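You operate a simulated robot arm through the tools that you are given. There is no shell and no other tool.

Carry out the task below with a simulated robot arm. There is one attempt and no reset: what you move stays moved.

## Task
Put the cup in the deep drawer and wipe off the dark smudge.
Fine: shut the drawer; use the yellow pad and lay it back. Set down upright: measuring cup. What is to be rubbed or washed off counts as gone when no trace of it is left.

Only the result counts: the job must be done as asked and must still hold three seconds after the hand-in. Knocking over, shifting, dropping, spilling or breaking anything else fails it.

## Robot
A 6-joint arm with a two-finger gripper, fixed in place. Base frame: the origin is at the foot of the arm, x ahead of it, y to its left, z up. Units: m, degrees, N and s.
Its first joint turns from -166.0 to 166.0 degrees. Payload 3.43 kg.
The tool frame sits at the grasp point between the pads (the TCP): z along the fingers, y along the line on which they close. The tips reach 0.02 m beyond it. Largest opening 0.19 m; the body of the gripper starts 0.248 m behind the TCP.
Orientation is told as [roll, pitch, yaw] about the base's x, y, z axes, in that order, counted from this pose: with the fingers straight down and closing along the base's y, the tool's x points along the base's -x, its y along +y and its z along -z.

## Interface
- The arm moves only by the tool drive_tool. Its argument "motion" is a list of rows, each a list of 7 numbers: the shift along the base's x, y, z in units of 30 mm (1.0 is 30 mm), then the turn, a rotation vector about the base's x, y, z in units of 4 degrees (1.0 is 4 degrees), then the finger opening in m, from 0 to 0.19. In form: [[tx, ty, tz, wx, wy, wz, gripper], ...]. A call has 1 to 20 rows; each row shifts and turns the commanded pose from where the row before left it. A call with a number of a shift or a turn outside -1 to 1 is refused whole. A row lasts 0.2 s, in which the tool goes at most 0.05 m and 8.6 degrees; a call with a longer step from one row to the next is refused whole, and so is a gripper value outside its range. A pose out of reach is approached as far as the arm can. The call stops where the force on the tool passes 40 N (or 10 N more than at its start, if that is more) or the arm is blocked; 0.2 s more then pass. The fingers move at their own pace (about 0.153 m/s each) and stop on an object; they squeeze with about 44 N. The grip force told is the motor's: it shows also when the fingers shut on nothing. Time passes only in rows, and 0.2 s behind the last, so rows that do not move let the fingers close. It gives the time, the measured TCP pose, the force on the tool (base axes), the opening and the grip force at its end, in the units of the frame above (readings bear some noise), with the torque about the TCP (base axes, N m) and any sound that the robot's microphone picked up.
- Cameras (640 x 400 px; columns grow to the right, rows downward): "scene" is fixed at [0.22, -0.4984, 1.6678]; the picture's right is [0.91, -0.42, 0.00], its down [-0.39, -0.84, -0.37] and it looks along [0.16, 0.34, -0.93] (base axes); focal length 214 px, centre (320, 200). "wrist" rides on the gripper at [0.07, -0.008, -0.288] in the tool frame; the picture's right is [0.12, 0.99, 0.00], its down [-0.96, 0.11, -0.25] and it looks along [-0.25, 0.03, 0.97] (tool axes); focal length 261 px, centre (320, 200). There is no depth. A picture from a camera that has moved, and an enlarged one, comes with that camera's place and axes in the base frame and with its lens.
- grab_frame(camera): a new picture of that camera. It takes no simulated time.
- move_column(by): slides the trunk up (or, below 0, down) by that many m; the arm rides with it, the base frame stays. It gives what a move gives, with no picture.
- enlarge(camera, box): a new picture of the part [left, top, right, bottom] of that camera's present view, enlarged. It takes no simulated time.
- sign_off(): hands the job in; it is judged then, once.

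Places have to be worked out from the pictures, the camera data and where the tool is seen. Open the gripper and draw the arm clear of the work before you hand the job in, unless the task says otherwise.

The tools are called after "Request:" as a command line: name --pt "numbers of a row" for each row, then --argument value for the rest, lists and objects as JSON in quotes. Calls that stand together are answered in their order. drive_tool: Moves the arm, as the interface text tells. Its arguments: {"type":"object","properties":{"motion":{"type":"array","items":{"type":"array","items":{"type":"number"}}}},"required":["motion"]} The other tools are called the same way: move_column (by) slides the trunk up or down; grab_frame (camera) takes a picture; enlarge (camera, box) takes an enlarged picture of a part of a camera's view; sign_off () hands the job in.

At the start:

```text
time: 0.0
tool_pos: [0.6104, 0.1228, 1.1439]
ee_rot: [0.0, 0.0, 0.0]
ft_force: [0.4, -0.4, 0.6]
ft_torque: [-0.01, 0.0, -0.01]
grip_width: 0.19
gripper_force: 0.0
trunk travel left (down, up): [-0.2, 0.24]
```

scene: 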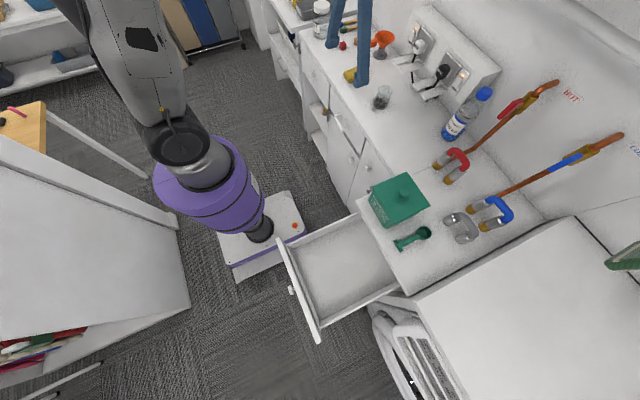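
wrist: 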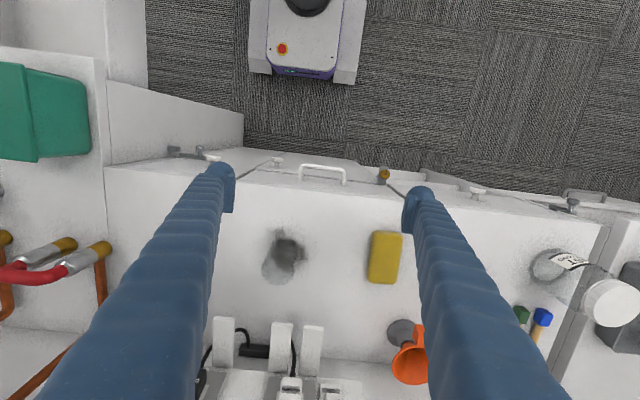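

I start by looking closely at both views to locate the cup, pad, smudge, and drawer.

Request:
enlarge --camera "scene" --box '[260, 0, 520, 160]'

Request:
enlarge --camera "scene" --box '[260, 160, 520, 360]'

Request:
enlarge --camera "wrist" --box '[200, 130, 460, 400]'

Request:
grab_frame --camera "wrist"

```text
2.46 times, centred on (390, 80) of scene
camera zoom: at [0.22, -0.4984, 1.6678], right [0.91, -0.42, 0.0], down [-0.39, -0.84, -0.37], along [0.16, 0.34, -0.93], focal length 528 px, centre (148, 495)
```

zoom: 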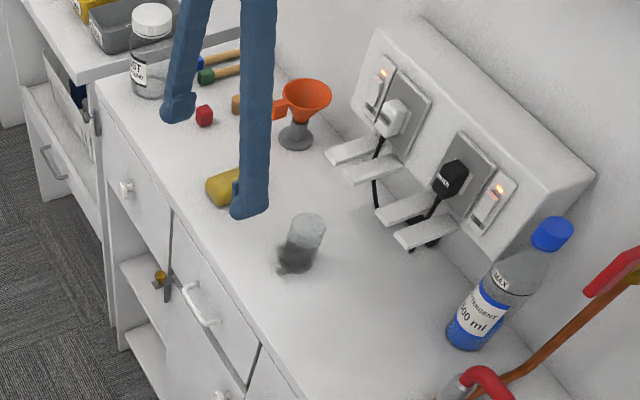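

```text
2.00 times, centred on (390, 260) of scene
camera zoom: at [0.22, -0.4984, 1.6678], right [0.91, -0.42, 0.0], down [-0.39, -0.84, -0.37], along [0.16, 0.34, -0.93], focal length 429 px, centre (180, 80)
```

zoom: 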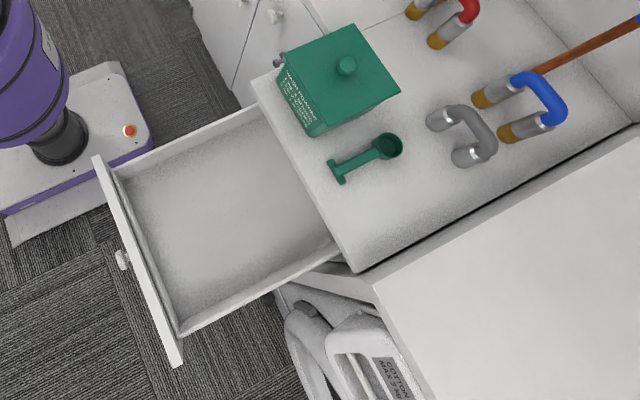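

```text
1.48 times, centred on (330, 265) of wrist
camera zoom: at [0.541, 0.1133, 1.4319], right [-0.12, 0.99, 0.0], down [0.96, 0.11, 0.25], along [0.25, 0.03, -0.97], focal length 386 px, centre (305, 104)
```

zoom: 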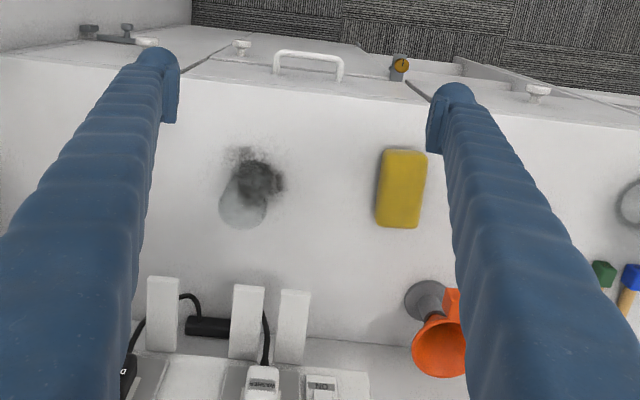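

```text
taken
camera wrist: at [0.541, 0.1133, 1.4319], right [-0.12, 0.99, 0.0], down [0.96, 0.11, 0.25], along [0.25, 0.03, -0.97], focal length 261 px, centre (320, 200)
```

wrist: 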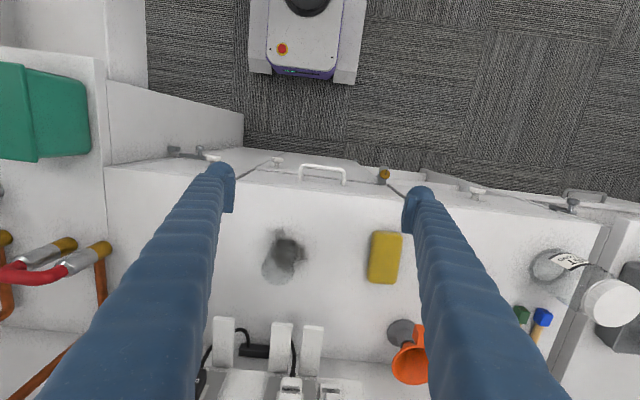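

The glass-like vessel stands by the smudge and the yellow pad beside it; I enlarge these and the cabinet fronts to identify the cup and which drawer is deep.

Request:
enlarge --camera "scene" --box '[350, 70, 420, 114]'

Request:
enlarge --camera "scene" --box '[270, 60, 400, 220]'

Request:
enlarge --camera "wrist" --box '[240, 210, 340, 300]'

Request:
enlarge --camera "scene" --box '[260, 200, 420, 350]'

```text
9.09 times, centred on (385, 92) of scene
camera zoom: at [0.22, -0.4984, 1.6678], right [0.91, -0.42, 0.0], down [-0.39, -0.84, -0.37], along [0.16, 0.34, -0.93], focal length 1950 px, centre (-271, 1182)
```

zoom: 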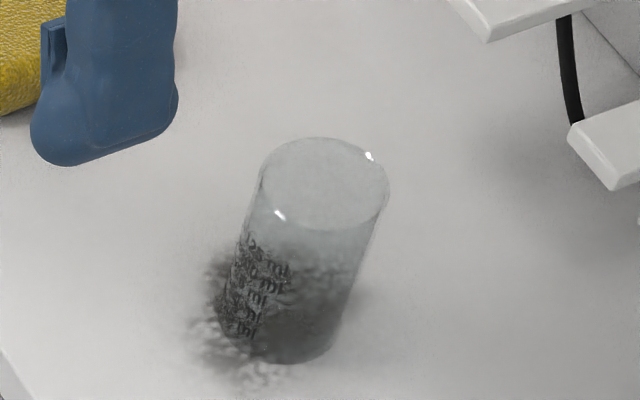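

```text
2.50 times, centred on (335, 140) of scene
camera zoom: at [0.22, -0.4984, 1.6678], right [0.91, -0.42, 0.0], down [-0.39, -0.84, -0.37], along [0.16, 0.34, -0.93], focal length 536 px, centre (282, 350)
```

zoom: 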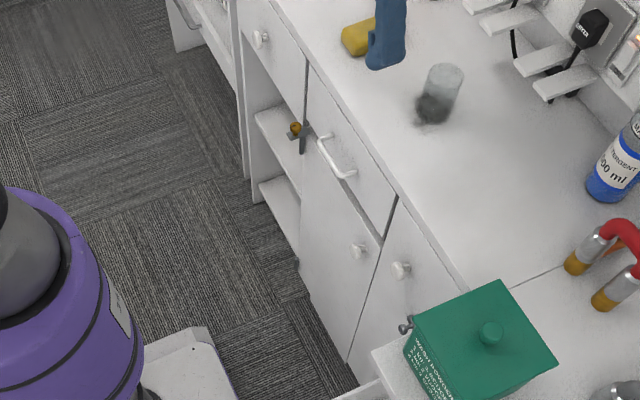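

```text
4.44 times, centred on (290, 255) of wrist
camera zoom: at [0.541, 0.1133, 1.4319], right [-0.12, 0.99, 0.0], down [0.96, 0.11, 0.25], along [0.25, 0.03, -0.97], focal length 1158 px, centre (453, -44)
```

zoom: 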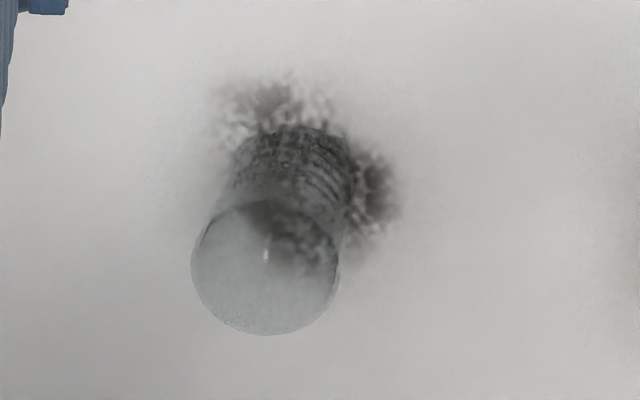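

```text
2.67 times, centred on (340, 275) of scene
camera zoom: at [0.22, -0.4984, 1.6678], right [0.91, -0.42, 0.0], down [-0.39, -0.84, -0.37], along [0.16, 0.34, -0.93], focal length 572 px, centre (267, 0)
```

zoom: 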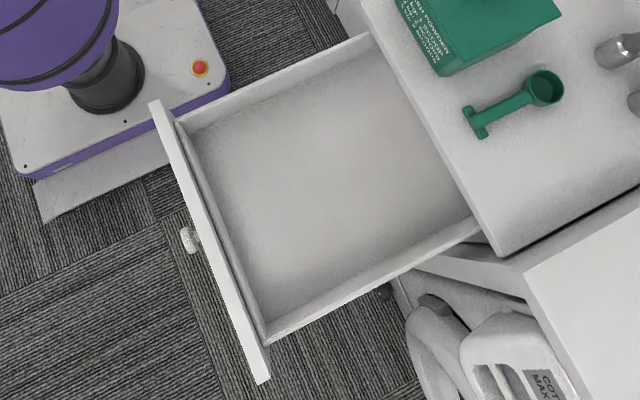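

The measuring cup (graduated, clear) stands on the smudge, and the open drawer is at the right counter. I lift slightly and move over toward the open drawer to judge its depth and the counter heights with the wrist camera.

Request:
drive_tool --pt "0 0 0.8 0 0 0 0.19" --pt "0 0 0.8 0 0 0 0.19" --pt "-0.3 -0.96 0.3 0 0 0 0.19" --pt "-0.3 -0.96 0 0 0 0 0.19" --pt "-0.3 -0.96 0 0 0 0 0.19" --pt "-0.3 -0.96 0 0 0 0 0.19" --pt "-0.3 -0.96 0 0 0 0 0.19" --pt "-0.3 -0.96 0 0 0 0 0.19" --pt "-0.3 -0.96 0 0 0 0 0.19" --pt "-0.3 -0.96 0 0 0 0 0.19" --pt "-0.3 -0.96 0 0 0 0 0.19" --pt "-0.3 -0.96 0 0 0 0 0.19" --pt "-0.3 -0.96 0 0 0 0 0.19" --pt "-0.3 -0.96 0 0 0 0 0.19" --pt "-0.3 -0.96 0 0 0 0 0.19" --pt "-0.3 -0.96 0 0 0 0 0.19"

Request:
grab_frame --camera "wrist"

Request:
grab_frame --camera "scene"

```text
time: 3.4
tool_pos: [0.4816, -0.2832, 1.2017]
ee_rot: [0.0, 0.0, 0.0]
ft_force: [-0.3, 0.8, -0.3]
ft_torque: [0.0, 0.01, 0.01]
grip_width: 0.1901
gripper_force: 0.1
trunk travel left (down, up): [-0.2, 0.24]
```

```text
taken
camera wrist: at [0.4123, -0.2915, 1.4896], right [-0.12, 0.99, 0.0], down [0.96, 0.11, 0.25], along [0.24, 0.03, -0.97], focal length 261 px, centre (320, 200)
```

wrist: 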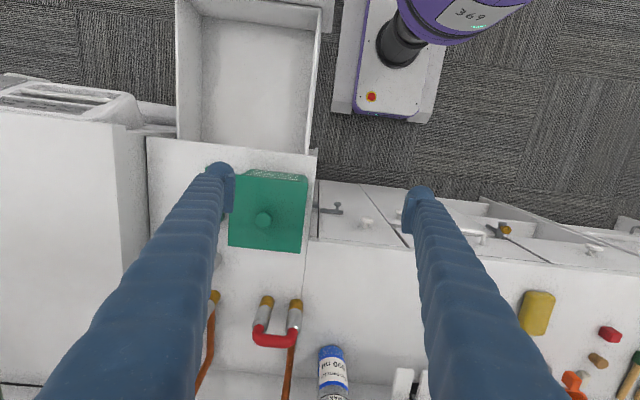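

```text
taken
```

scene: 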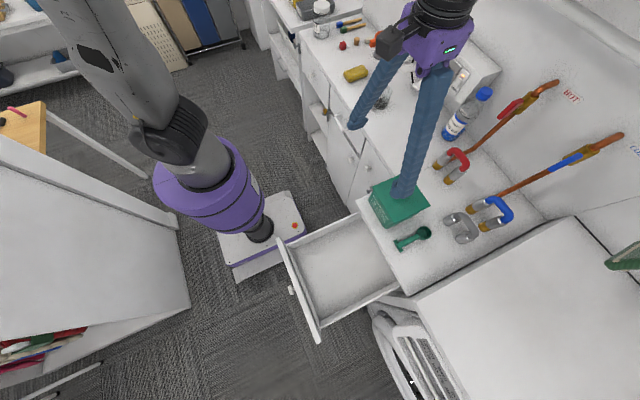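

The stereo pair puts the right counter at z≈0.90, the pad near (0.76, 0.27). I enlarge the wrist view of the drawer and of the main cabinet fronts.

Request:
enlarge --camera "wrist" --box '[150, 0, 350, 170]'

Request:
enlarge --camera "wrist" --box '[300, 160, 640, 380]'

```text
2.35 times, centred on (250, 85) of wrist
camera zoom: at [0.4123, -0.2915, 1.4896], right [-0.12, 0.99, 0.0], down [0.96, 0.11, 0.25], along [0.24, 0.03, -0.97], focal length 613 px, centre (485, 471)
```

zoom: 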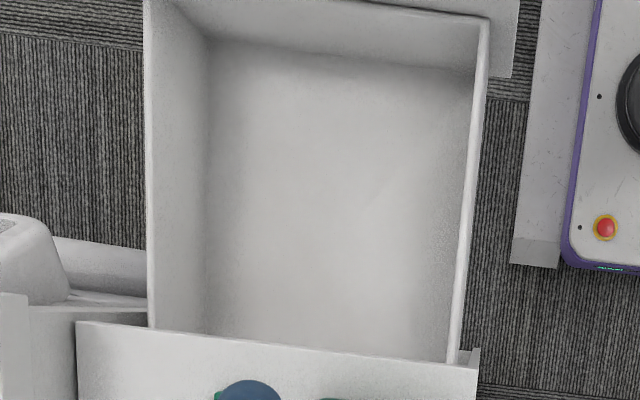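

```text
1.82 times, centred on (470, 270) of wrist
camera zoom: at [0.4123, -0.2915, 1.4896], right [-0.12, 0.99, 0.0], down [0.96, 0.11, 0.25], along [0.24, 0.03, -0.97], focal length 474 px, centre (47, 73)
```

zoom: 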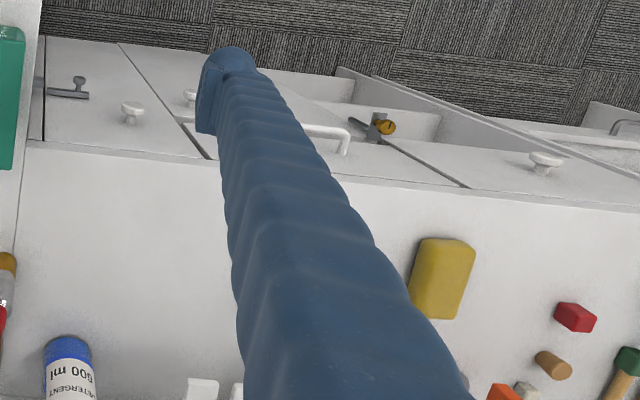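

The open drawer is visibly deep inside, but I want to compare with the closed drawers of the main cabinet. I tilt the tool to look at their fronts.

Request:
drive_tool --pt "0 0.9 0 0 -1 0 0.19" --pt "0 0.9 0 0 -1 0 0.19" --pt "0 0.9 0 0 -1 0 0.19" --pt "0 0.9 0 0 -1 0 0.19" --pt "0 0.9 0 0 -1 0 0.19" --pt "0 0.9 0 0 -1 0 0.19" --pt "0 0.9 0 0 -1 0 0.19" --pt "0 0.9 0 0 -1 0 0.19" --pt "0 0.9 -0.2 0 -1 0 0.19" --pt "0 0.9 -0.2 0 -1 0 0.19" --pt "0 0.9 -0.4 0 -1 0 0.19"

Request:
grab_frame --camera "wrist"

```text
time: 4.8
tool_pos: [0.4733, -0.1295, 1.1192]
ee_rot: [4.1, -12.7, -1.4]
ft_force: [-0.9, 0.0, 0.3]
ft_torque: [0.12, 0.0, 0.08]
grip_width: 0.1902
gripper_force: 0.1
trunk travel left (down, up): [-0.2, 0.24]
stopped in row 6: the arm was blocked; the commanded pose is now the measured one
```

```text
taken
camera wrist: at [0.3418, -0.1546, 1.3828], right [-0.11, 0.99, 0.04], down [0.88, 0.07, 0.46], along [0.45, 0.09, -0.89], focal length 261 px, centre (320, 200)
```

wrist: 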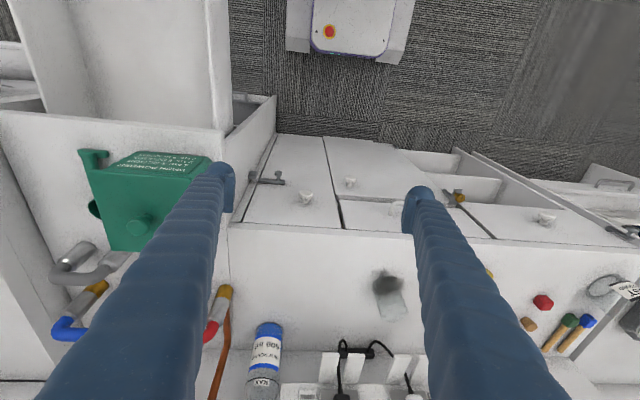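

The arm hit a reach limit (forces small, nothing touched). The view already shows the fronts; I enlarge it.

Request:
enlarge --camera "wrist" --box '[220, 110, 640, 330]'

Request:
enlarge --camera "wrist" --box '[0, 0, 320, 200]'

Request:
grab_frame --camera "scene"

```text
1.52 times, centred on (430, 220) of wrist
camera zoom: at [0.3418, -0.1546, 1.3828], right [-0.11, 0.99, 0.04], down [0.88, 0.07, 0.46], along [0.45, 0.09, -0.89], focal length 397 px, centre (152, 170)
```

zoom: 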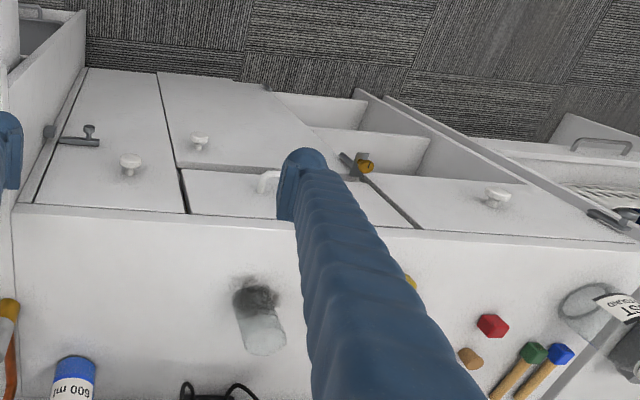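

```text
2.00 times, centred on (160, 100) of wrist
camera zoom: at [0.3418, -0.1546, 1.3828], right [-0.11, 0.99, 0.04], down [0.88, 0.07, 0.46], along [0.45, 0.09, -0.89], focal length 521 px, centre (640, 400)
```

zoom: 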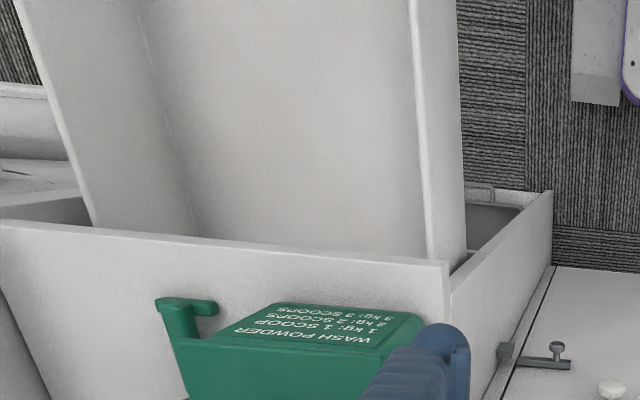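

```text
taken
```

scene: 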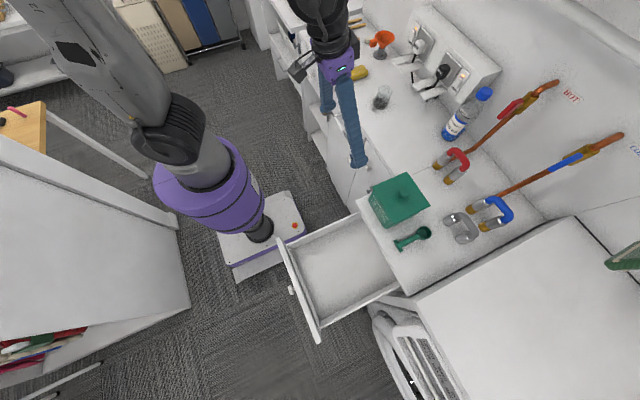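

The main counter's closed drawers look shallow (fronts ~0.15–0.18 m); there also seems to be another opened drawer at the far left. I'll move left to look at it.

Request:
enlarge --camera "scene" --box '[240, 0, 340, 100]'

Request:
drive_tool --pt "0.5 0.9 0.5 -0.5 0.5 0 0.19" --pt "0.5 0.9 0.5 -0.5 0.5 0 0.19" --pt "0.5 0.9 0.5 0 0.5 0 0.19" --pt "0.3 1 0.3 0 0.5 0 0.19" --pt "0.3 1 0 0 0.5 0 0.19" --pt "0.2 1 0 0 0.5 0 0.19" --pt "0 1 0 0 0 0 0.19" --pt "0 1 0 0 0 0 0.19" --pt "0 1 0 0 0 0 0.19" --pt "0 1 0 0 0 0 0.19" --pt "0 1 0 0 0 0 0.19" --pt "0 1 0 0 0 0 0.19" --pt "0 1 0 0 0 0 0.19" --pt "0 1 0 0 0 0 0.19"

Request:
grab_frame --camera "wrist"

```text
4.00 times, centred on (290, 50) of scene
camera zoom: at [0.22, -0.4984, 1.6678], right [0.91, -0.42, 0.0], down [-0.39, -0.84, -0.37], along [0.16, 0.34, -0.93], focal length 858 px, centre (440, 800)
```

zoom: 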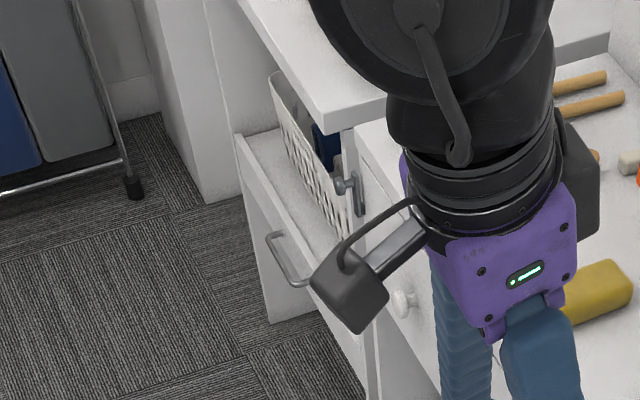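

```text
time: 7.8
tool_pos: [0.5457, 0.2839, 1.1754]
ee_rot: [-0.2, -1.0, -0.5]
ft_force: [-0.4, 0.0, 0.5]
ft_torque: [-0.08, 0.0, -0.03]
grip_width: 0.1901
gripper_force: 0.1
trunk travel left (down, up): [-0.2, 0.24]
```

```text
taken
camera wrist: at [0.47, 0.2763, 1.463], right [-0.11, 0.99, -0.01], down [0.96, 0.11, 0.26], along [0.26, 0.02, -0.96], focal length 261 px, centre (320, 200)
```

wrist: 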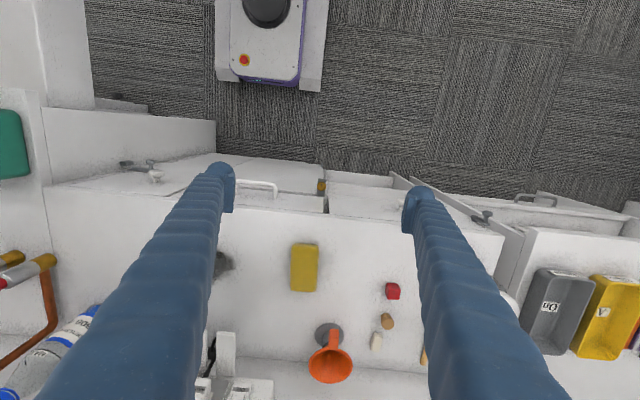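

There is another partly open drawer at left with a basket. I move further left to view it.

Request:
drive_tool --pt "0 1 0.5 0 0 0 0.19" --pt "0 1 0.5 0 0 0 0.19" --pt "0 1 0.5 0 0 0 0.19" --pt "0 1 0.5 0 0 0 0.19" --pt "0 1 0 0 0 0 0.19" --pt "0 1 0 0 0 0 0.19" --pt "0 1 0 0 0 0 0.19" --pt "0 1 0 0 0 0 0.19" --pt "0 1 0 0 0 0 0.19" --pt "0 1 0 0 0 0 0.19"

Request:
grab_frame --camera "wrist"

Request:
grab_frame --camera "scene"

```text
time: 9.9
tool_pos: [0.5417, 0.5845, 1.2329]
ee_rot: [-0.2, -1.0, -0.5]
ft_force: [0.4, -0.3, 0.3]
ft_torque: [-0.07, 0.02, -0.01]
grip_width: 0.1899
gripper_force: 0.1
trunk travel left (down, up): [-0.2, 0.24]
```

```text
taken
camera wrist: at [0.4664, 0.5767, 1.5198], right [-0.11, 0.99, -0.01], down [0.96, 0.11, 0.26], along [0.26, 0.02, -0.96], focal length 261 px, centre (320, 200)
```

wrist: 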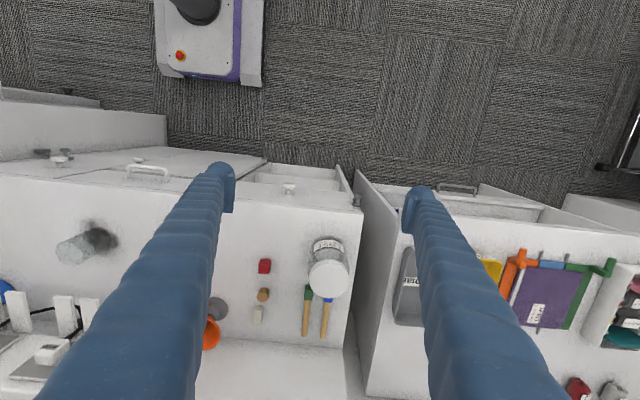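

```text
taken
```

scene: 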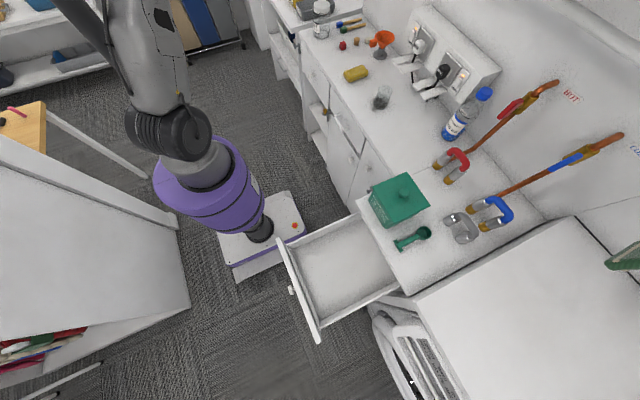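

The arm is out of the scene camera's way now, so I enlarge the cabinet fronts, the left drawer and the pad in the scene view.

Request:
enlarge --camera "scene" --box '[240, 10, 340, 100]'

Request:
enlarge --camera "scene" --box '[290, 60, 420, 210]'

Request:
enlarge --camera "scene" --box '[325, 50, 415, 120]'

Request:
enlarge --camera "wrist" --box '[340, 140, 640, 340]'

```text
4.44 times, centred on (290, 55) of scene
camera zoom: at [0.22, -0.4984, 1.6678], right [0.91, -0.42, 0.0], down [-0.39, -0.84, -0.37], along [0.16, 0.34, -0.93], focal length 953 px, centre (453, 844)
```

zoom: 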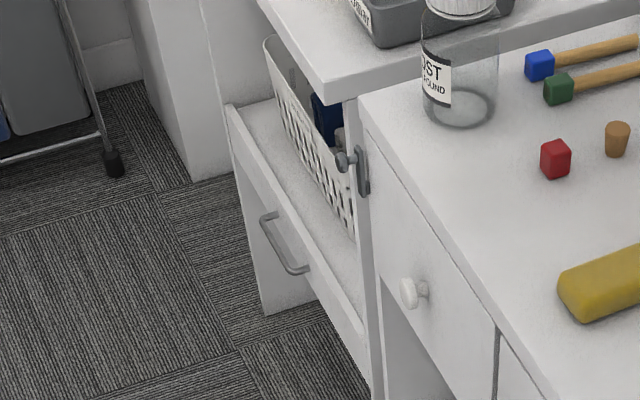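

```text
2.67 times, centred on (355, 135) of scene
camera zoom: at [0.22, -0.4984, 1.6678], right [0.91, -0.42, 0.0], down [-0.39, -0.84, -0.37], along [0.16, 0.34, -0.93], focal length 572 px, centre (227, 373)
```

zoom: 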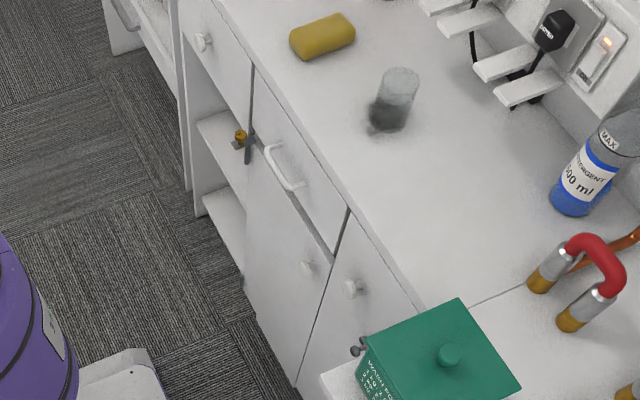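

```text
5.71 times, centred on (370, 85) of scene
camera zoom: at [0.22, -0.4984, 1.6678], right [0.91, -0.42, 0.0], down [-0.39, -0.84, -0.37], along [0.16, 0.34, -0.93], focal length 1226 px, centre (34, 857)
```

zoom: 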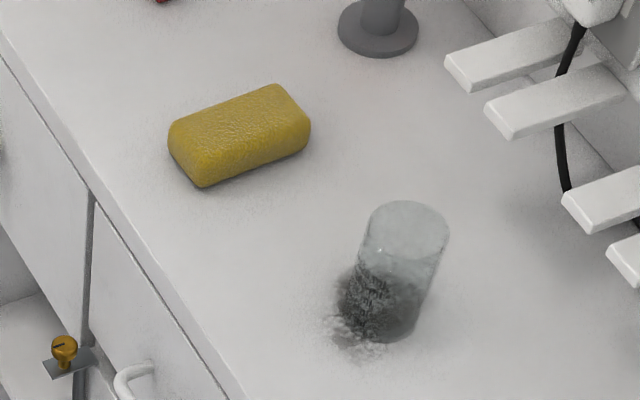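

```text
2.00 times, centred on (490, 240) of wrist
camera zoom: at [0.4664, 0.5767, 1.5198], right [-0.11, 0.99, -0.01], down [0.96, 0.11, 0.26], along [0.26, 0.02, -0.96], focal length 521 px, centre (-20, 120)
```

zoom: 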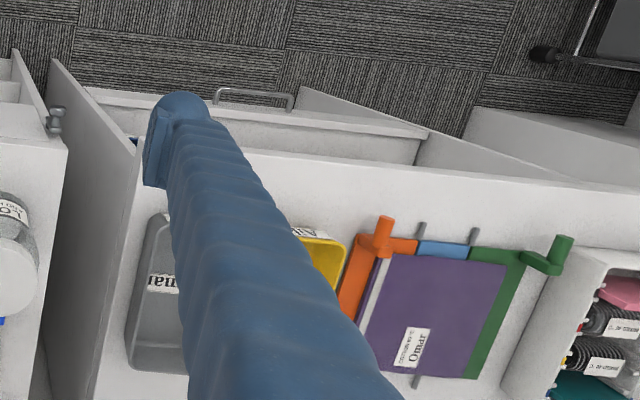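

The left niche is just a shelf with a basket; the main counter's top drawers are shut with fronts of about 0.15 m. Next I go back right to inspect the open drawer from its front side.

Request:
drive_tool --pt "0 -1 0 0 0 0 0.19" --pt "0 -1 0 0 0 0 0.19" --pt "0 -1 0 0 0 0 0.19" --pt "0 -1 0 0 0 0 0.19" --pt "0 -1 0 0 0 0 0.19" --pt "0 -1 0 0 0 0 0.19" --pt "0 -1 0 0 0 0 0.19" --pt "0 -1 0 0 0 0 0.19" --pt "0 -1 0 0 0 0 0.19" --pt "0 -1 0 0 0 0 0.19" --pt "0 -1 0 0 0 0 0.19" --pt "0 -1 0 0 0 0 0.19" --pt "0 -1 0 0 0 0 0.19" --pt "0 -1 0 0 0 0 0.19" --pt "0 -1 0 0 0 0 0.19" --pt "0 -1 0 0 0 0 0.19" --pt "0 -1 0 0 0 0 0.19" --pt "0 -1 0 0 0 0 0.19" --pt "0 -1 0 0 0 0 0.19" --pt "0 -1 0 0 0 0 0.19"

Request:
drive_tool --pt "-0.2 -1 0 0 0 0 0.19" --pt "-0.2 -1 0 0 0 0 0.19" --pt "-0.2 -1 0 0 0 0 0.19" --pt "-0.2 -1 0 0 0 0 0.19" --pt "-0.2 -1 0 0 0 0 0.19" --pt "-0.2 -1 0 0 0 0 0.19" --pt "-0.2 -1 0 0 0 0 0.19" --pt "-0.2 -1 0 0 0 0 0.19" --pt "-0.2 -1 0 0 0 0 0.19" --pt "-0.6 -1 0 0 0 0 0.19" --pt "-0.6 -1 0 0 0 0 0.19" --pt "-0.6 -1 0 0 0 0 0.19" --pt "-0.6 -1 0 0 0 0 0.19" --pt "-0.8 -0.8 0 0 0 0 0.19" --pt "-0.8 -0.8 0 0 0 0 0.19" --pt "-0.8 -0.6 0 0 0 0 0.19"

Request:
grab_frame --camera "wrist"

```text
time: 14.2
tool_pos: [0.5434, -0.0155, 1.2356]
ee_rot: [-0.2, -1.0, -0.5]
ft_force: [0.3, 0.6, 1.0]
ft_torque: [-0.02, 0.03, -0.01]
grip_width: 0.19
gripper_force: 0.0
trunk travel left (down, up): [-0.2, 0.24]
```

```text
time: 17.6
tool_pos: [0.344, -0.4711, 1.2346]
ee_rot: [-0.2, -1.3, -0.5]
ft_force: [-0.6, 0.7, 0.1]
ft_torque: [0.01, -0.04, 0.02]
grip_width: 0.1903
gripper_force: 0.2
trunk travel left (down, up): [-0.2, 0.24]
```

```text
taken
camera wrist: at [0.2684, -0.4788, 1.5227], right [-0.11, 0.99, 0.0], down [0.96, 0.11, 0.26], along [0.26, 0.02, -0.96], focal length 261 px, centre (320, 200)
```

wrist: 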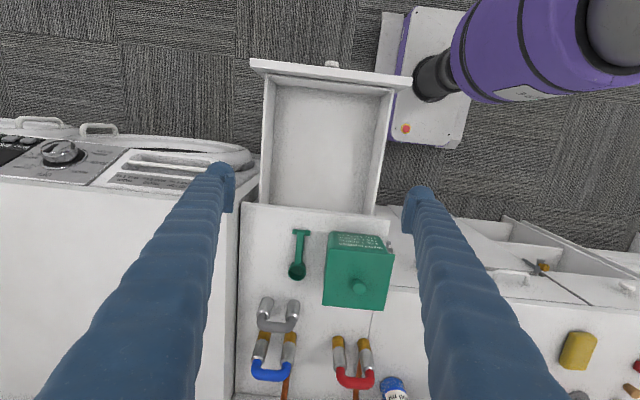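

Request:
enlarge --camera "wrist" --box '[230, 50, 430, 220]'

```text
2.35 times, centred on (330, 135) of wrist
camera zoom: at [0.2684, -0.4788, 1.5227], right [-0.11, 0.99, 0.0], down [0.96, 0.11, 0.26], along [0.26, 0.02, -0.96], focal length 613 px, centre (296, 353)
```

zoom: 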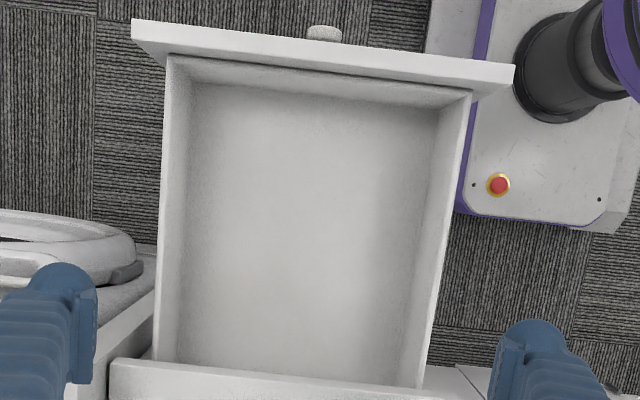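

I move toward the front side of the drawer (smaller x) and tilt to view its face and whatever is below it.

Request:
drive_tool --pt "-0.9 -0.4 0 0 0 0 0.19" --pt "-0.9 -0.4 0 0 0 0 0.19" --pt "-0.9 -0.4 0 0 0 0 0.19" --pt "-0.9 -0.4 0 0 0 0 0.19" --pt "-0.5 -0.4 0 0 -1 0 0.19" --pt "-0.5 0 0 0 -1 0 0.19" --pt "0 0 0 0 -1 0 0.19" --pt "0 0 0 0 -1 0 0.19" --pt "0 0 0 0 -1 0 0.19" --pt "0 0 0 0 -1 0 0.19" --pt "0 0 0 0 -1 0 0.19" --pt "0 0 0 0 -1 0 0.19"

Request:
grab_frame --camera "wrist"

```text
time: 20.1
tool_pos: [0.2052, -0.5318, 1.2356]
ee_rot: [0.0, -33.3, -0.5]
ft_force: [0.0, -0.2, -0.3]
ft_torque: [-0.02, 0.02, -0.02]
grip_width: 0.1901
gripper_force: 0.0
trunk travel left (down, up): [-0.2, 0.24]
```

```text
taken
camera wrist: at [-0.0099, -0.5397, 1.4382], right [-0.09, 0.99, -0.06], down [0.67, 0.11, 0.73], along [0.74, 0.02, -0.68], focal length 261 px, centre (320, 200)
```

wrist: 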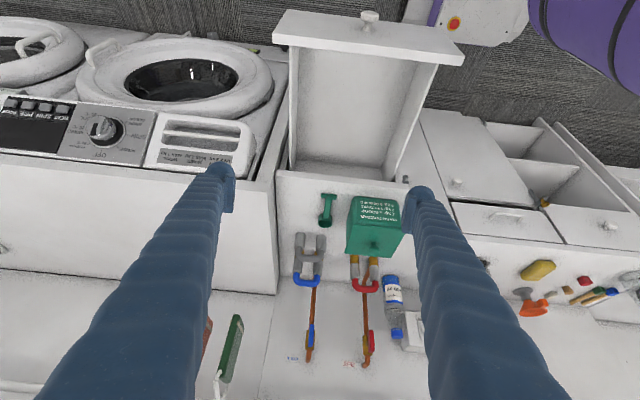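

Request:
enlarge --camera "wrist" --box '[250, 0, 640, 240]'

Request:
drive_tool --pt "-0.6 -0.3 -0.8 0 -1 0 0.19" --pt "-0.6 -0.3 -0.8 0 -1 0 0.19" --pt "-0.6 -0.3 -0.8 0 -1 0 0.19" --pt "-0.6 -0.3 -0.8 0 -1 0 0.19" --pt "-0.6 0 0 0 -1 0 0.19" --pt "-0.6 0 0 0 -1 0 0.19"

Request:
grab_frame --camera "wrist"

```text
1.64 times, centred on (445, 120) of wrist
camera zoom: at [-0.0099, -0.5397, 1.4382], right [-0.09, 0.99, -0.06], down [0.67, 0.11, 0.73], along [0.74, 0.02, -0.68], focal length 428 px, centre (115, 331)
```

zoom: 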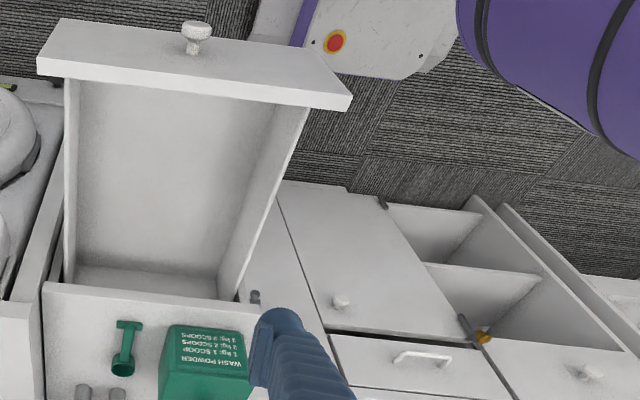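

```text
time: 21.6
tool_pos: [0.0979, -0.5667, 1.1402]
ee_rot: [0.4, -57.1, -0.8]
ft_force: [-0.5, 0.5, 0.2]
ft_torque: [-0.04, 0.04, -0.1]
grip_width: 0.1902
gripper_force: 0.1
trunk travel left (down, up): [-0.2, 0.24]
```

```text
taken
camera wrist: at [-0.1813, -0.5746, 1.2364], right [-0.06, 0.99, -0.1], down [0.31, 0.11, 0.94], along [0.95, 0.02, -0.32], focal length 261 px, centre (320, 200)
```

wrist: 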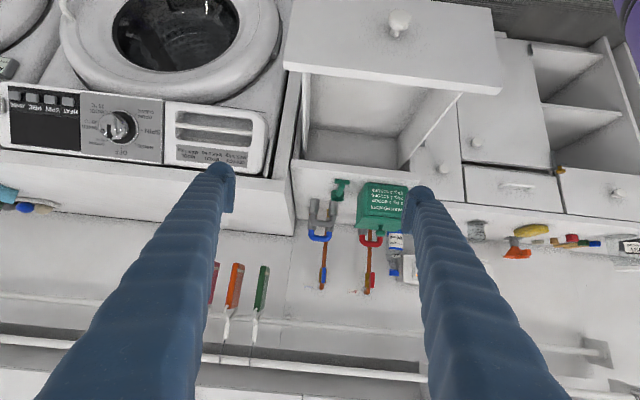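

The picture (upside-down view) shows the open drawer's front is about 0.18 m tall versus ~0.15 m for the closed ones, so the open one is the deep drawer. I now swing back upright and go above the cup.

Request:
drive_tool --pt "0.5 0.2 0.3 0 1 0 0.19" --pt "0.5 0.2 0.3 0 1 0 0.19" --pt "0.5 0.2 0.3 0 1 0 0.19" --pt "0.5 0.2 0.3 0 1 0 0.19" --pt "0.5 0.2 0.3 0 1 0 0.19" --pt "0.5 0.2 0.3 0 1 0 0.19" --pt "0.5 0.2 0.3 0 1 0 0.19" --pt "0.5 0.2 0.3 0 1 0 0.19" --pt "0.5 0.2 0.3 0 1 0 0.19" --pt "0.5 0.2 0 0 1 0 0.19" --pt "0.5 0.2 0 0 1 0 0.19" --pt "0.5 0.2 0 0 1 0 0.19" --pt "0.5 0.2 0 0 1 0 0.19" --pt "0.5 0.2 0 0 1 0 0.19" --pt "0.5 0.5 0 0 0.3 0 0.19"

Request:
drive_tool --pt "0.6 1 0 0 0 0 0.19" --pt "0.6 1 0 0 0 0 0.19" --pt "0.6 1 0 0 0 0 0.19" --pt "0.6 1 0 0 0 0 0.19" --pt "0.6 1 0 0 0 0 0.19" --pt "0.6 1 0 0 0 0 0.19" --pt "0.6 1 0 0 0 0 0.19" --pt "0.6 1 0 0 0 0 0.19" --pt "0.6 1 0 0 0 0 0.19" --pt "0.6 1 0 0 0 0 0.19" --pt "0.6 1 0 0 0 0 0.19" --pt "0.6 1 0 0 0 0 0.19" --pt "0.6 1 0 0 0 0 0.19" --pt "0.6 1 0 0 0 0 0.19" --pt "0.6 1 0 0 0 0 0.19"

Request:
grab_frame --camera "wrist"

```text
time: 24.8
tool_pos: [0.3229, -0.4686, 1.22]
ee_rot: [-0.2, 0.1, -0.6]
ft_force: [-0.6, 0.1, 0.5]
ft_torque: [0.03, 0.02, 0.01]
grip_width: 0.19
gripper_force: 0.1
trunk travel left (down, up): [-0.2, 0.24]
```

```text
time: 27.9
tool_pos: [0.592, -0.0179, 1.2205]
ee_rot: [-0.2, 0.2, -0.5]
ft_force: [0.2, 0.6, -0.9]
ft_torque: [-0.02, 0.04, 0.0]
grip_width: 0.1899
gripper_force: 0.2
trunk travel left (down, up): [-0.2, 0.24]
```

```text
taken
camera wrist: at [0.5234, -0.0244, 1.508], right [-0.11, 0.99, 0.0], down [0.96, 0.11, 0.24], along [0.24, 0.02, -0.97], focal length 261 px, centre (320, 200)
```

wrist: 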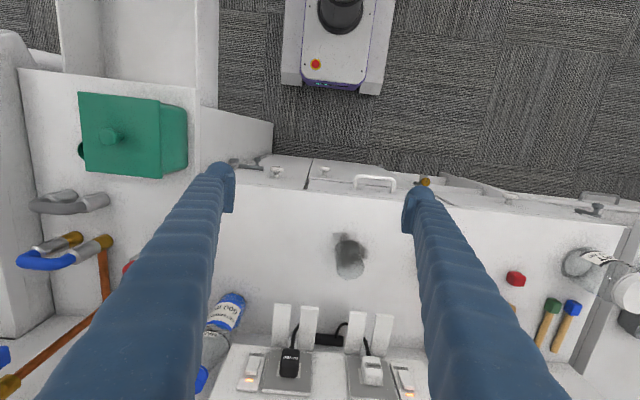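

Request:
enlarge --camera "wrist" --box '[300, 210, 400, 300]'

```text
4.44 times, centred on (350, 255) of wrist
camera zoom: at [0.5234, -0.0244, 1.508], right [-0.11, 0.99, 0.0], down [0.96, 0.11, 0.24], along [0.24, 0.02, -0.97], focal length 1158 px, centre (187, -44)
```

zoom: 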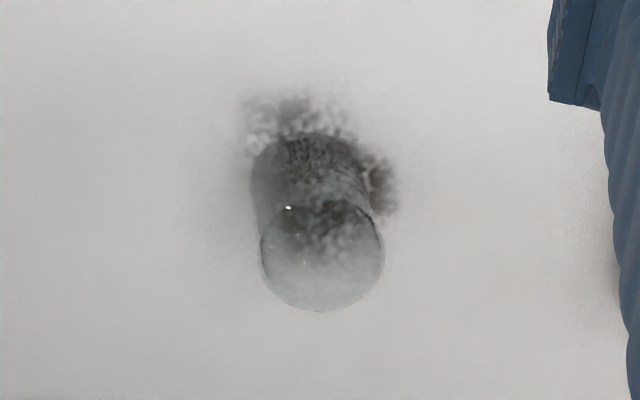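

Stereo puts the cup axis at about (0.778, 0.069), top at z≈1.02, diameter ≈0.057. I narrow the fingers to 0.12 and move above it for a check.

Request:
drive_tool --pt "0.775 0.36 -0.33 0 0 0 0.12" --pt "0.775 0.36 -0.33 0 0 0 0.12" --pt "0.775 0.36 -0.33 0 0 0 0.12" --pt "0.775 0.36 -0.33 0 0 0 0.12" --pt "0.775 0.36 -0.33 0 0 0 0.12" --pt "0.775 0.36 -0.33 0 0 0 0.12" --pt "0.775 0.36 -0.33 0 0 0 0.12" --pt "0.775 0.36 -0.33 0 0 0 0.12"

Request:
grab_frame --camera "wrist"

Request:
enlarge --camera "scene" --box '[320, 20, 460, 130]'

```text
time: 29.8
tool_pos: [0.7805, 0.0669, 1.1385]
ee_rot: [-0.2, 0.2, -0.5]
ft_force: [0.2, 0.0, 0.1]
ft_torque: [-0.03, 0.09, -0.02]
grip_width: 0.1201
gripper_force: 0.1
trunk travel left (down, up): [-0.2, 0.24]
```

```text
taken
camera wrist: at [0.7122, 0.0598, 1.4268], right [-0.11, 0.99, 0.0], down [0.96, 0.11, 0.24], along [0.24, 0.02, -0.97], focal length 261 px, centre (320, 200)
```

wrist: 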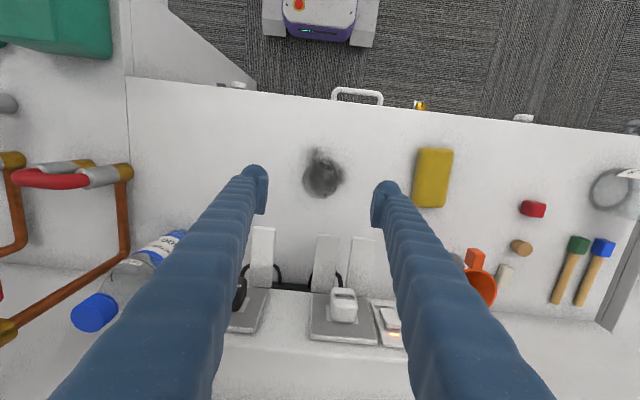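

```text
3.64 times, centred on (390, 75) of scene
camera zoom: at [0.22, -0.4984, 1.6678], right [0.91, -0.42, 0.0], down [-0.39, -0.84, -0.37], along [0.16, 0.34, -0.93], focal length 780 px, centre (66, 654)
```

zoom: 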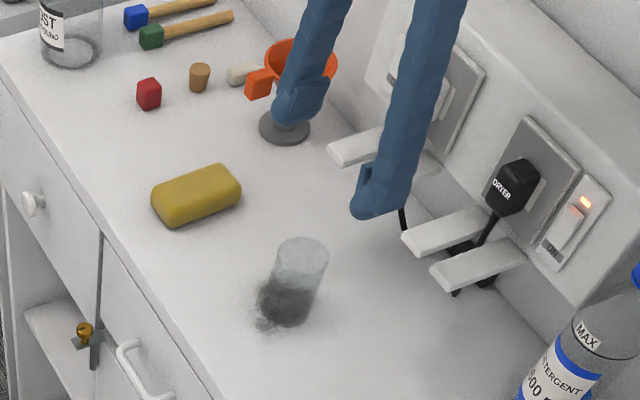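

Request:
enlarge --camera "wrist" --box '[240, 130, 400, 230]'

```text
4.00 times, centred on (320, 180) of wrist
camera zoom: at [0.7122, 0.0598, 1.4268], right [-0.11, 0.99, 0.0], down [0.96, 0.11, 0.24], along [0.24, 0.02, -0.97], focal length 1043 px, centre (320, 280)
```

zoom: 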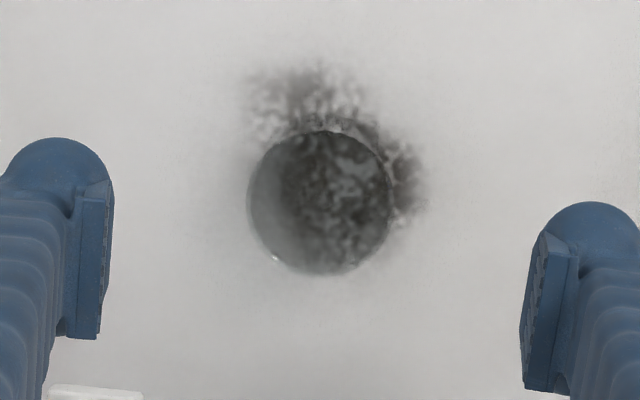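

The cup is centred between the fingers. I descend to about TCP z=0.985 with the fingers straddling it.

Request:
drive_tool --pt "0 0 -0.8 0 0 0 0.12" --pt "0 0 -0.8 0 0 0 0.12" --pt "0 0 -0.8 0 0 0 0.12" --pt "0 0 -0.8 0 0 0 0.12" --pt "0 0 -0.8 0 0 0 0.12" --pt "0 0 -0.8 0 0 0 0.12" --pt "0 0 -0.3 0 0 0 0.12"

Request:
grab_frame --camera "wrist"

Request:
enlarge --camera "scene" --box '[320, 40, 440, 130]'

```text
time: 31.4
tool_pos: [0.78, 0.066, 0.9863]
ee_rot: [-0.2, 0.3, -0.5]
ft_force: [1.4, 0.6, 0.4]
ft_torque: [0.01, -0.01, 0.0]
grip_width: 0.1201
gripper_force: 0.1
trunk travel left (down, up): [-0.2, 0.24]
```

```text
taken
camera wrist: at [0.7117, 0.0577, 1.2746], right [-0.11, 0.99, 0.0], down [0.96, 0.11, 0.24], along [0.24, 0.02, -0.97], focal length 261 px, centre (320, 200)
```

wrist: 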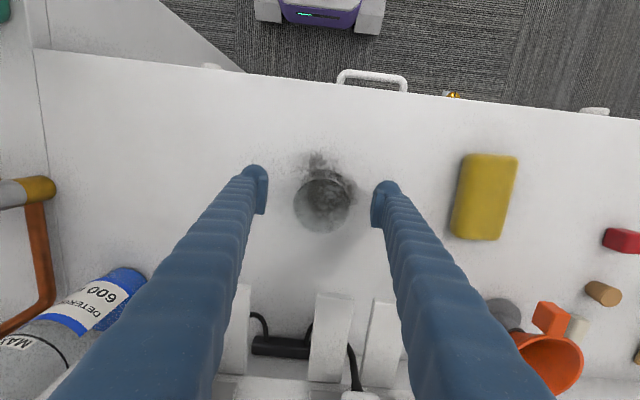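

```text
4.44 times, centred on (380, 85) of scene
camera zoom: at [0.22, -0.4984, 1.6678], right [0.91, -0.42, 0.0], down [-0.39, -0.84, -0.37], along [0.16, 0.34, -0.93], focal length 953 px, centre (53, 711)
```

zoom: 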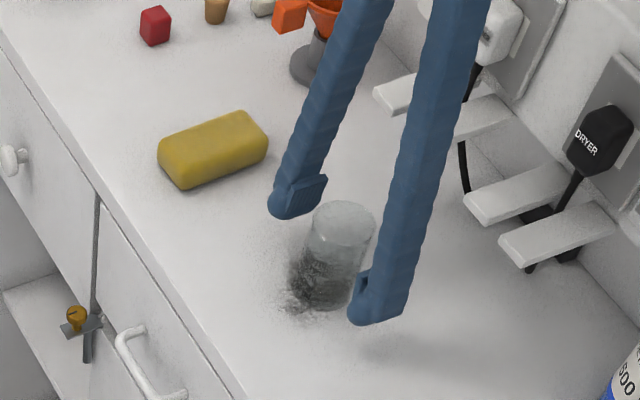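

Fingers straddle the cup with the top about 0.036 above the TCP. I lower 12 mm more and close on the cup.

Request:
drive_tool --pt "0 0 -0.4 0 0 0 0.12" --pt "0 0 0 0 0 0 0.08" --pt "0 0 0 0 0 0 0.05" --pt "0 0 0 0 0 0 0.03" --pt "0 0 0 0 0 0 0.03"

Request:
grab_frame --camera "wrist"

```text
time: 32.5
tool_pos: [0.7783, 0.0657, 0.9739]
ee_rot: [-0.2, 0.2, -0.4]
ft_force: [0.5, 0.6, 0.7]
ft_torque: [-0.01, -0.01, 0.02]
grip_width: 0.059
gripper_force: 43.9
trunk travel left (down, up): [-0.2, 0.24]
```

```text
taken
camera wrist: at [0.7107, 0.0585, 1.2631], right [-0.11, 0.99, 0.0], down [0.96, 0.11, 0.24], along [0.24, 0.02, -0.97], focal length 261 px, centre (320, 200)
```

wrist: 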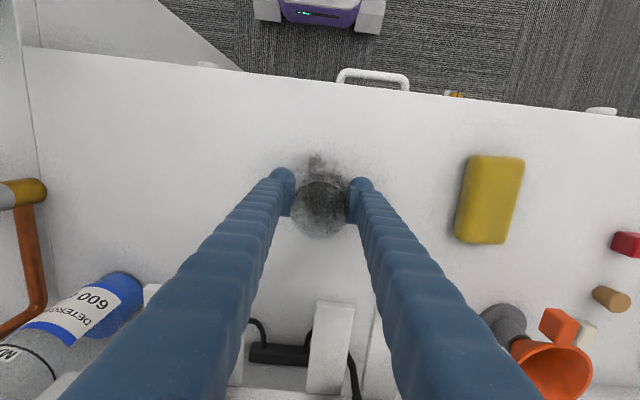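

The cup is held (0.059 m, 44 N). I lift straight up and look at the smudge.

Request:
drive_tool --pt "0 0 0.3 0 0 0 0.03" --pt "0 0 0.6 0 0 0 0.03" --pt "0 0 0.8 0 0 0 0.03" --pt "0 0 0.8 0 0 0 0.03" --pt "0 0 0.8 0 0 0 0.03" --pt "0 0 0.8 0 0 0 0.03" --pt "0 0 0.8 0 0 0 0.03" --pt "0 0 0.6 0 0 0 0.03" --pt "0 0 0.3 0 0 0 0.03"

Request:
enlarge --camera "scene" --box '[320, 40, 440, 130]'

Request:
grab_frame --camera "wrist"

```text
time: 34.5
tool_pos: [0.7816, 0.0656, 1.1502]
ee_rot: [-0.2, 0.2, -0.5]
ft_force: [0.0, -0.2, -0.6]
ft_torque: [0.01, 0.0, -0.01]
grip_width: 0.0585
gripper_force: 44.2
trunk travel left (down, up): [-0.2, 0.24]
```

```text
4.44 times, centred on (380, 85) of scene
camera zoom: at [0.22, -0.4984, 1.6678], right [0.91, -0.42, 0.0], down [-0.39, -0.84, -0.37], along [0.16, 0.34, -0.93], focal length 953 px, centre (53, 711)
```

zoom: 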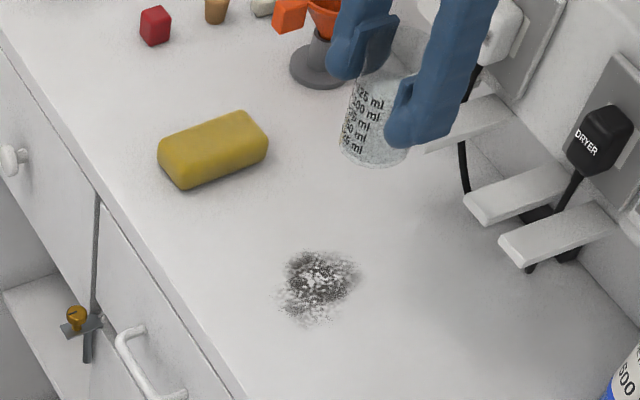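

```text
taken
camera wrist: at [0.7117, 0.0586, 1.4376], right [-0.11, 0.99, 0.0], down [0.96, 0.11, 0.24], along [0.24, 0.02, -0.97], focal length 261 px, centre (320, 200)
```

wrist: 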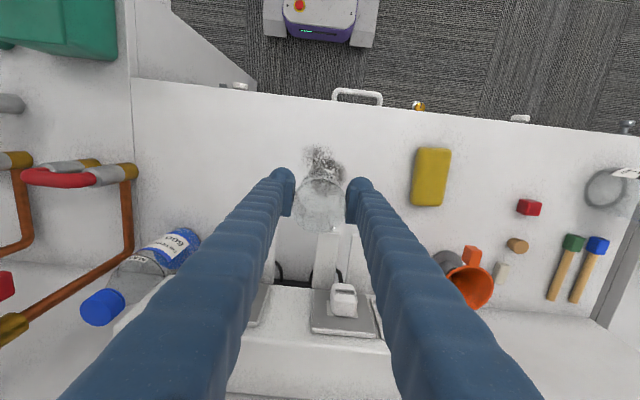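

The cup is held upright and the smudge is exposed. I carry the cup back and over to the open drawer at height.

Request:
drive_tool --pt "-0.4 -0.2 0.3 0 0 0 0.03" --pt "-0.8 -0.35 0.3 0 0 0 0.03" --pt "-0.8 -0.35 0.3 0 0 0 0.03" --pt "-0.8 -0.35 0.3 0 0 0 0.03" --pt "-0.8 -0.35 0.3 0 0 0 0.03" --pt "-0.8 -0.35 0.3 0 0 0 0.03" --pt "-0.8 -0.35 0.3 0 0 0 0.03" --pt "-0.8 -0.35 0.2 0 0 0 0.03" --pt "-0.6 -0.6 0 0 0 0 0.03"

Request:
drive_tool --pt "-0.6 -0.96 0 0 0 0 0.03" --pt "-0.6 -0.96 0 0 0 0 0.03" --pt "-0.6 -0.96 0 0 0 0 0.03" --pt "-0.6 -0.96 0 0 0 0 0.03" --pt "-0.6 -0.96 0 0 0 0 0.03" --pt "-0.6 -0.96 0 0 0 0 0.03" --pt "-0.6 -0.96 0 0 0 0 0.03" --pt "-0.6 -0.96 0 0 0 0 0.03" --pt "-0.6 -0.96 0 0 0 0 0.03" --pt "-0.6 -0.96 0 0 0 0 0.03" --pt "-0.6 -0.96 0 0 0 0 0.03" --pt "-0.6 -0.96 0 0 0 0 0.03" --pt "-0.6 -0.96 0 0 0 0 0.03" --pt "-0.6 -0.96 0 0 0 0 0.03" --pt "-0.5 -0.8 0 0 0 0 0.03"

Request:
grab_frame --camera "wrist"

Request:
grab_frame --camera "scene"

```text
time: 36.5
tool_pos: [0.5802, -0.029, 1.2184]
ee_rot: [-0.2, 0.1, -0.5]
ft_force: [-0.2, -0.5, 0.0]
ft_torque: [-0.03, -0.02, 0.0]
grip_width: 0.0587
gripper_force: 44.0
trunk travel left (down, up): [-0.2, 0.24]
```

```text
time: 39.8
tool_pos: [0.3155, -0.4561, 1.2197]
ee_rot: [-0.2, 0.1, -0.6]
ft_force: [0.0, -0.9, -0.1]
ft_torque: [0.02, -0.03, -0.01]
grip_width: 0.0586
gripper_force: 43.8
trunk travel left (down, up): [-0.2, 0.24]
```

```text
taken
camera wrist: at [0.2465, -0.4635, 1.5075], right [-0.11, 0.99, 0.0], down [0.96, 0.11, 0.24], along [0.24, 0.02, -0.97], focal length 261 px, centre (320, 200)
```

wrist: 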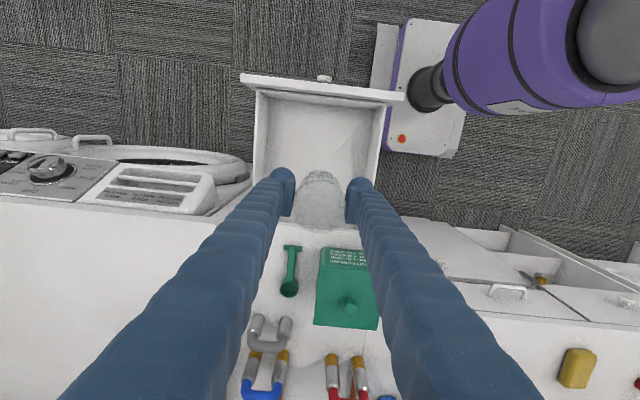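

```text
taken
```

scene: 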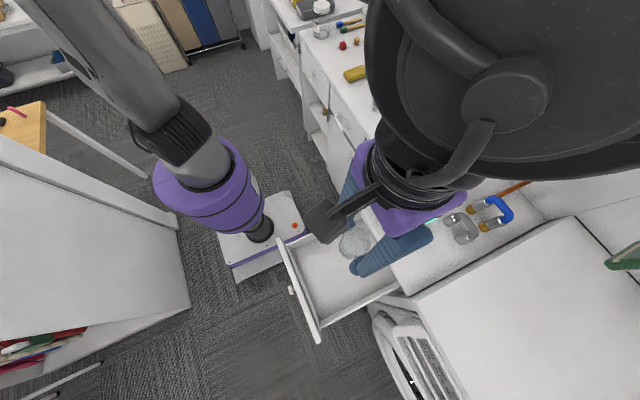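

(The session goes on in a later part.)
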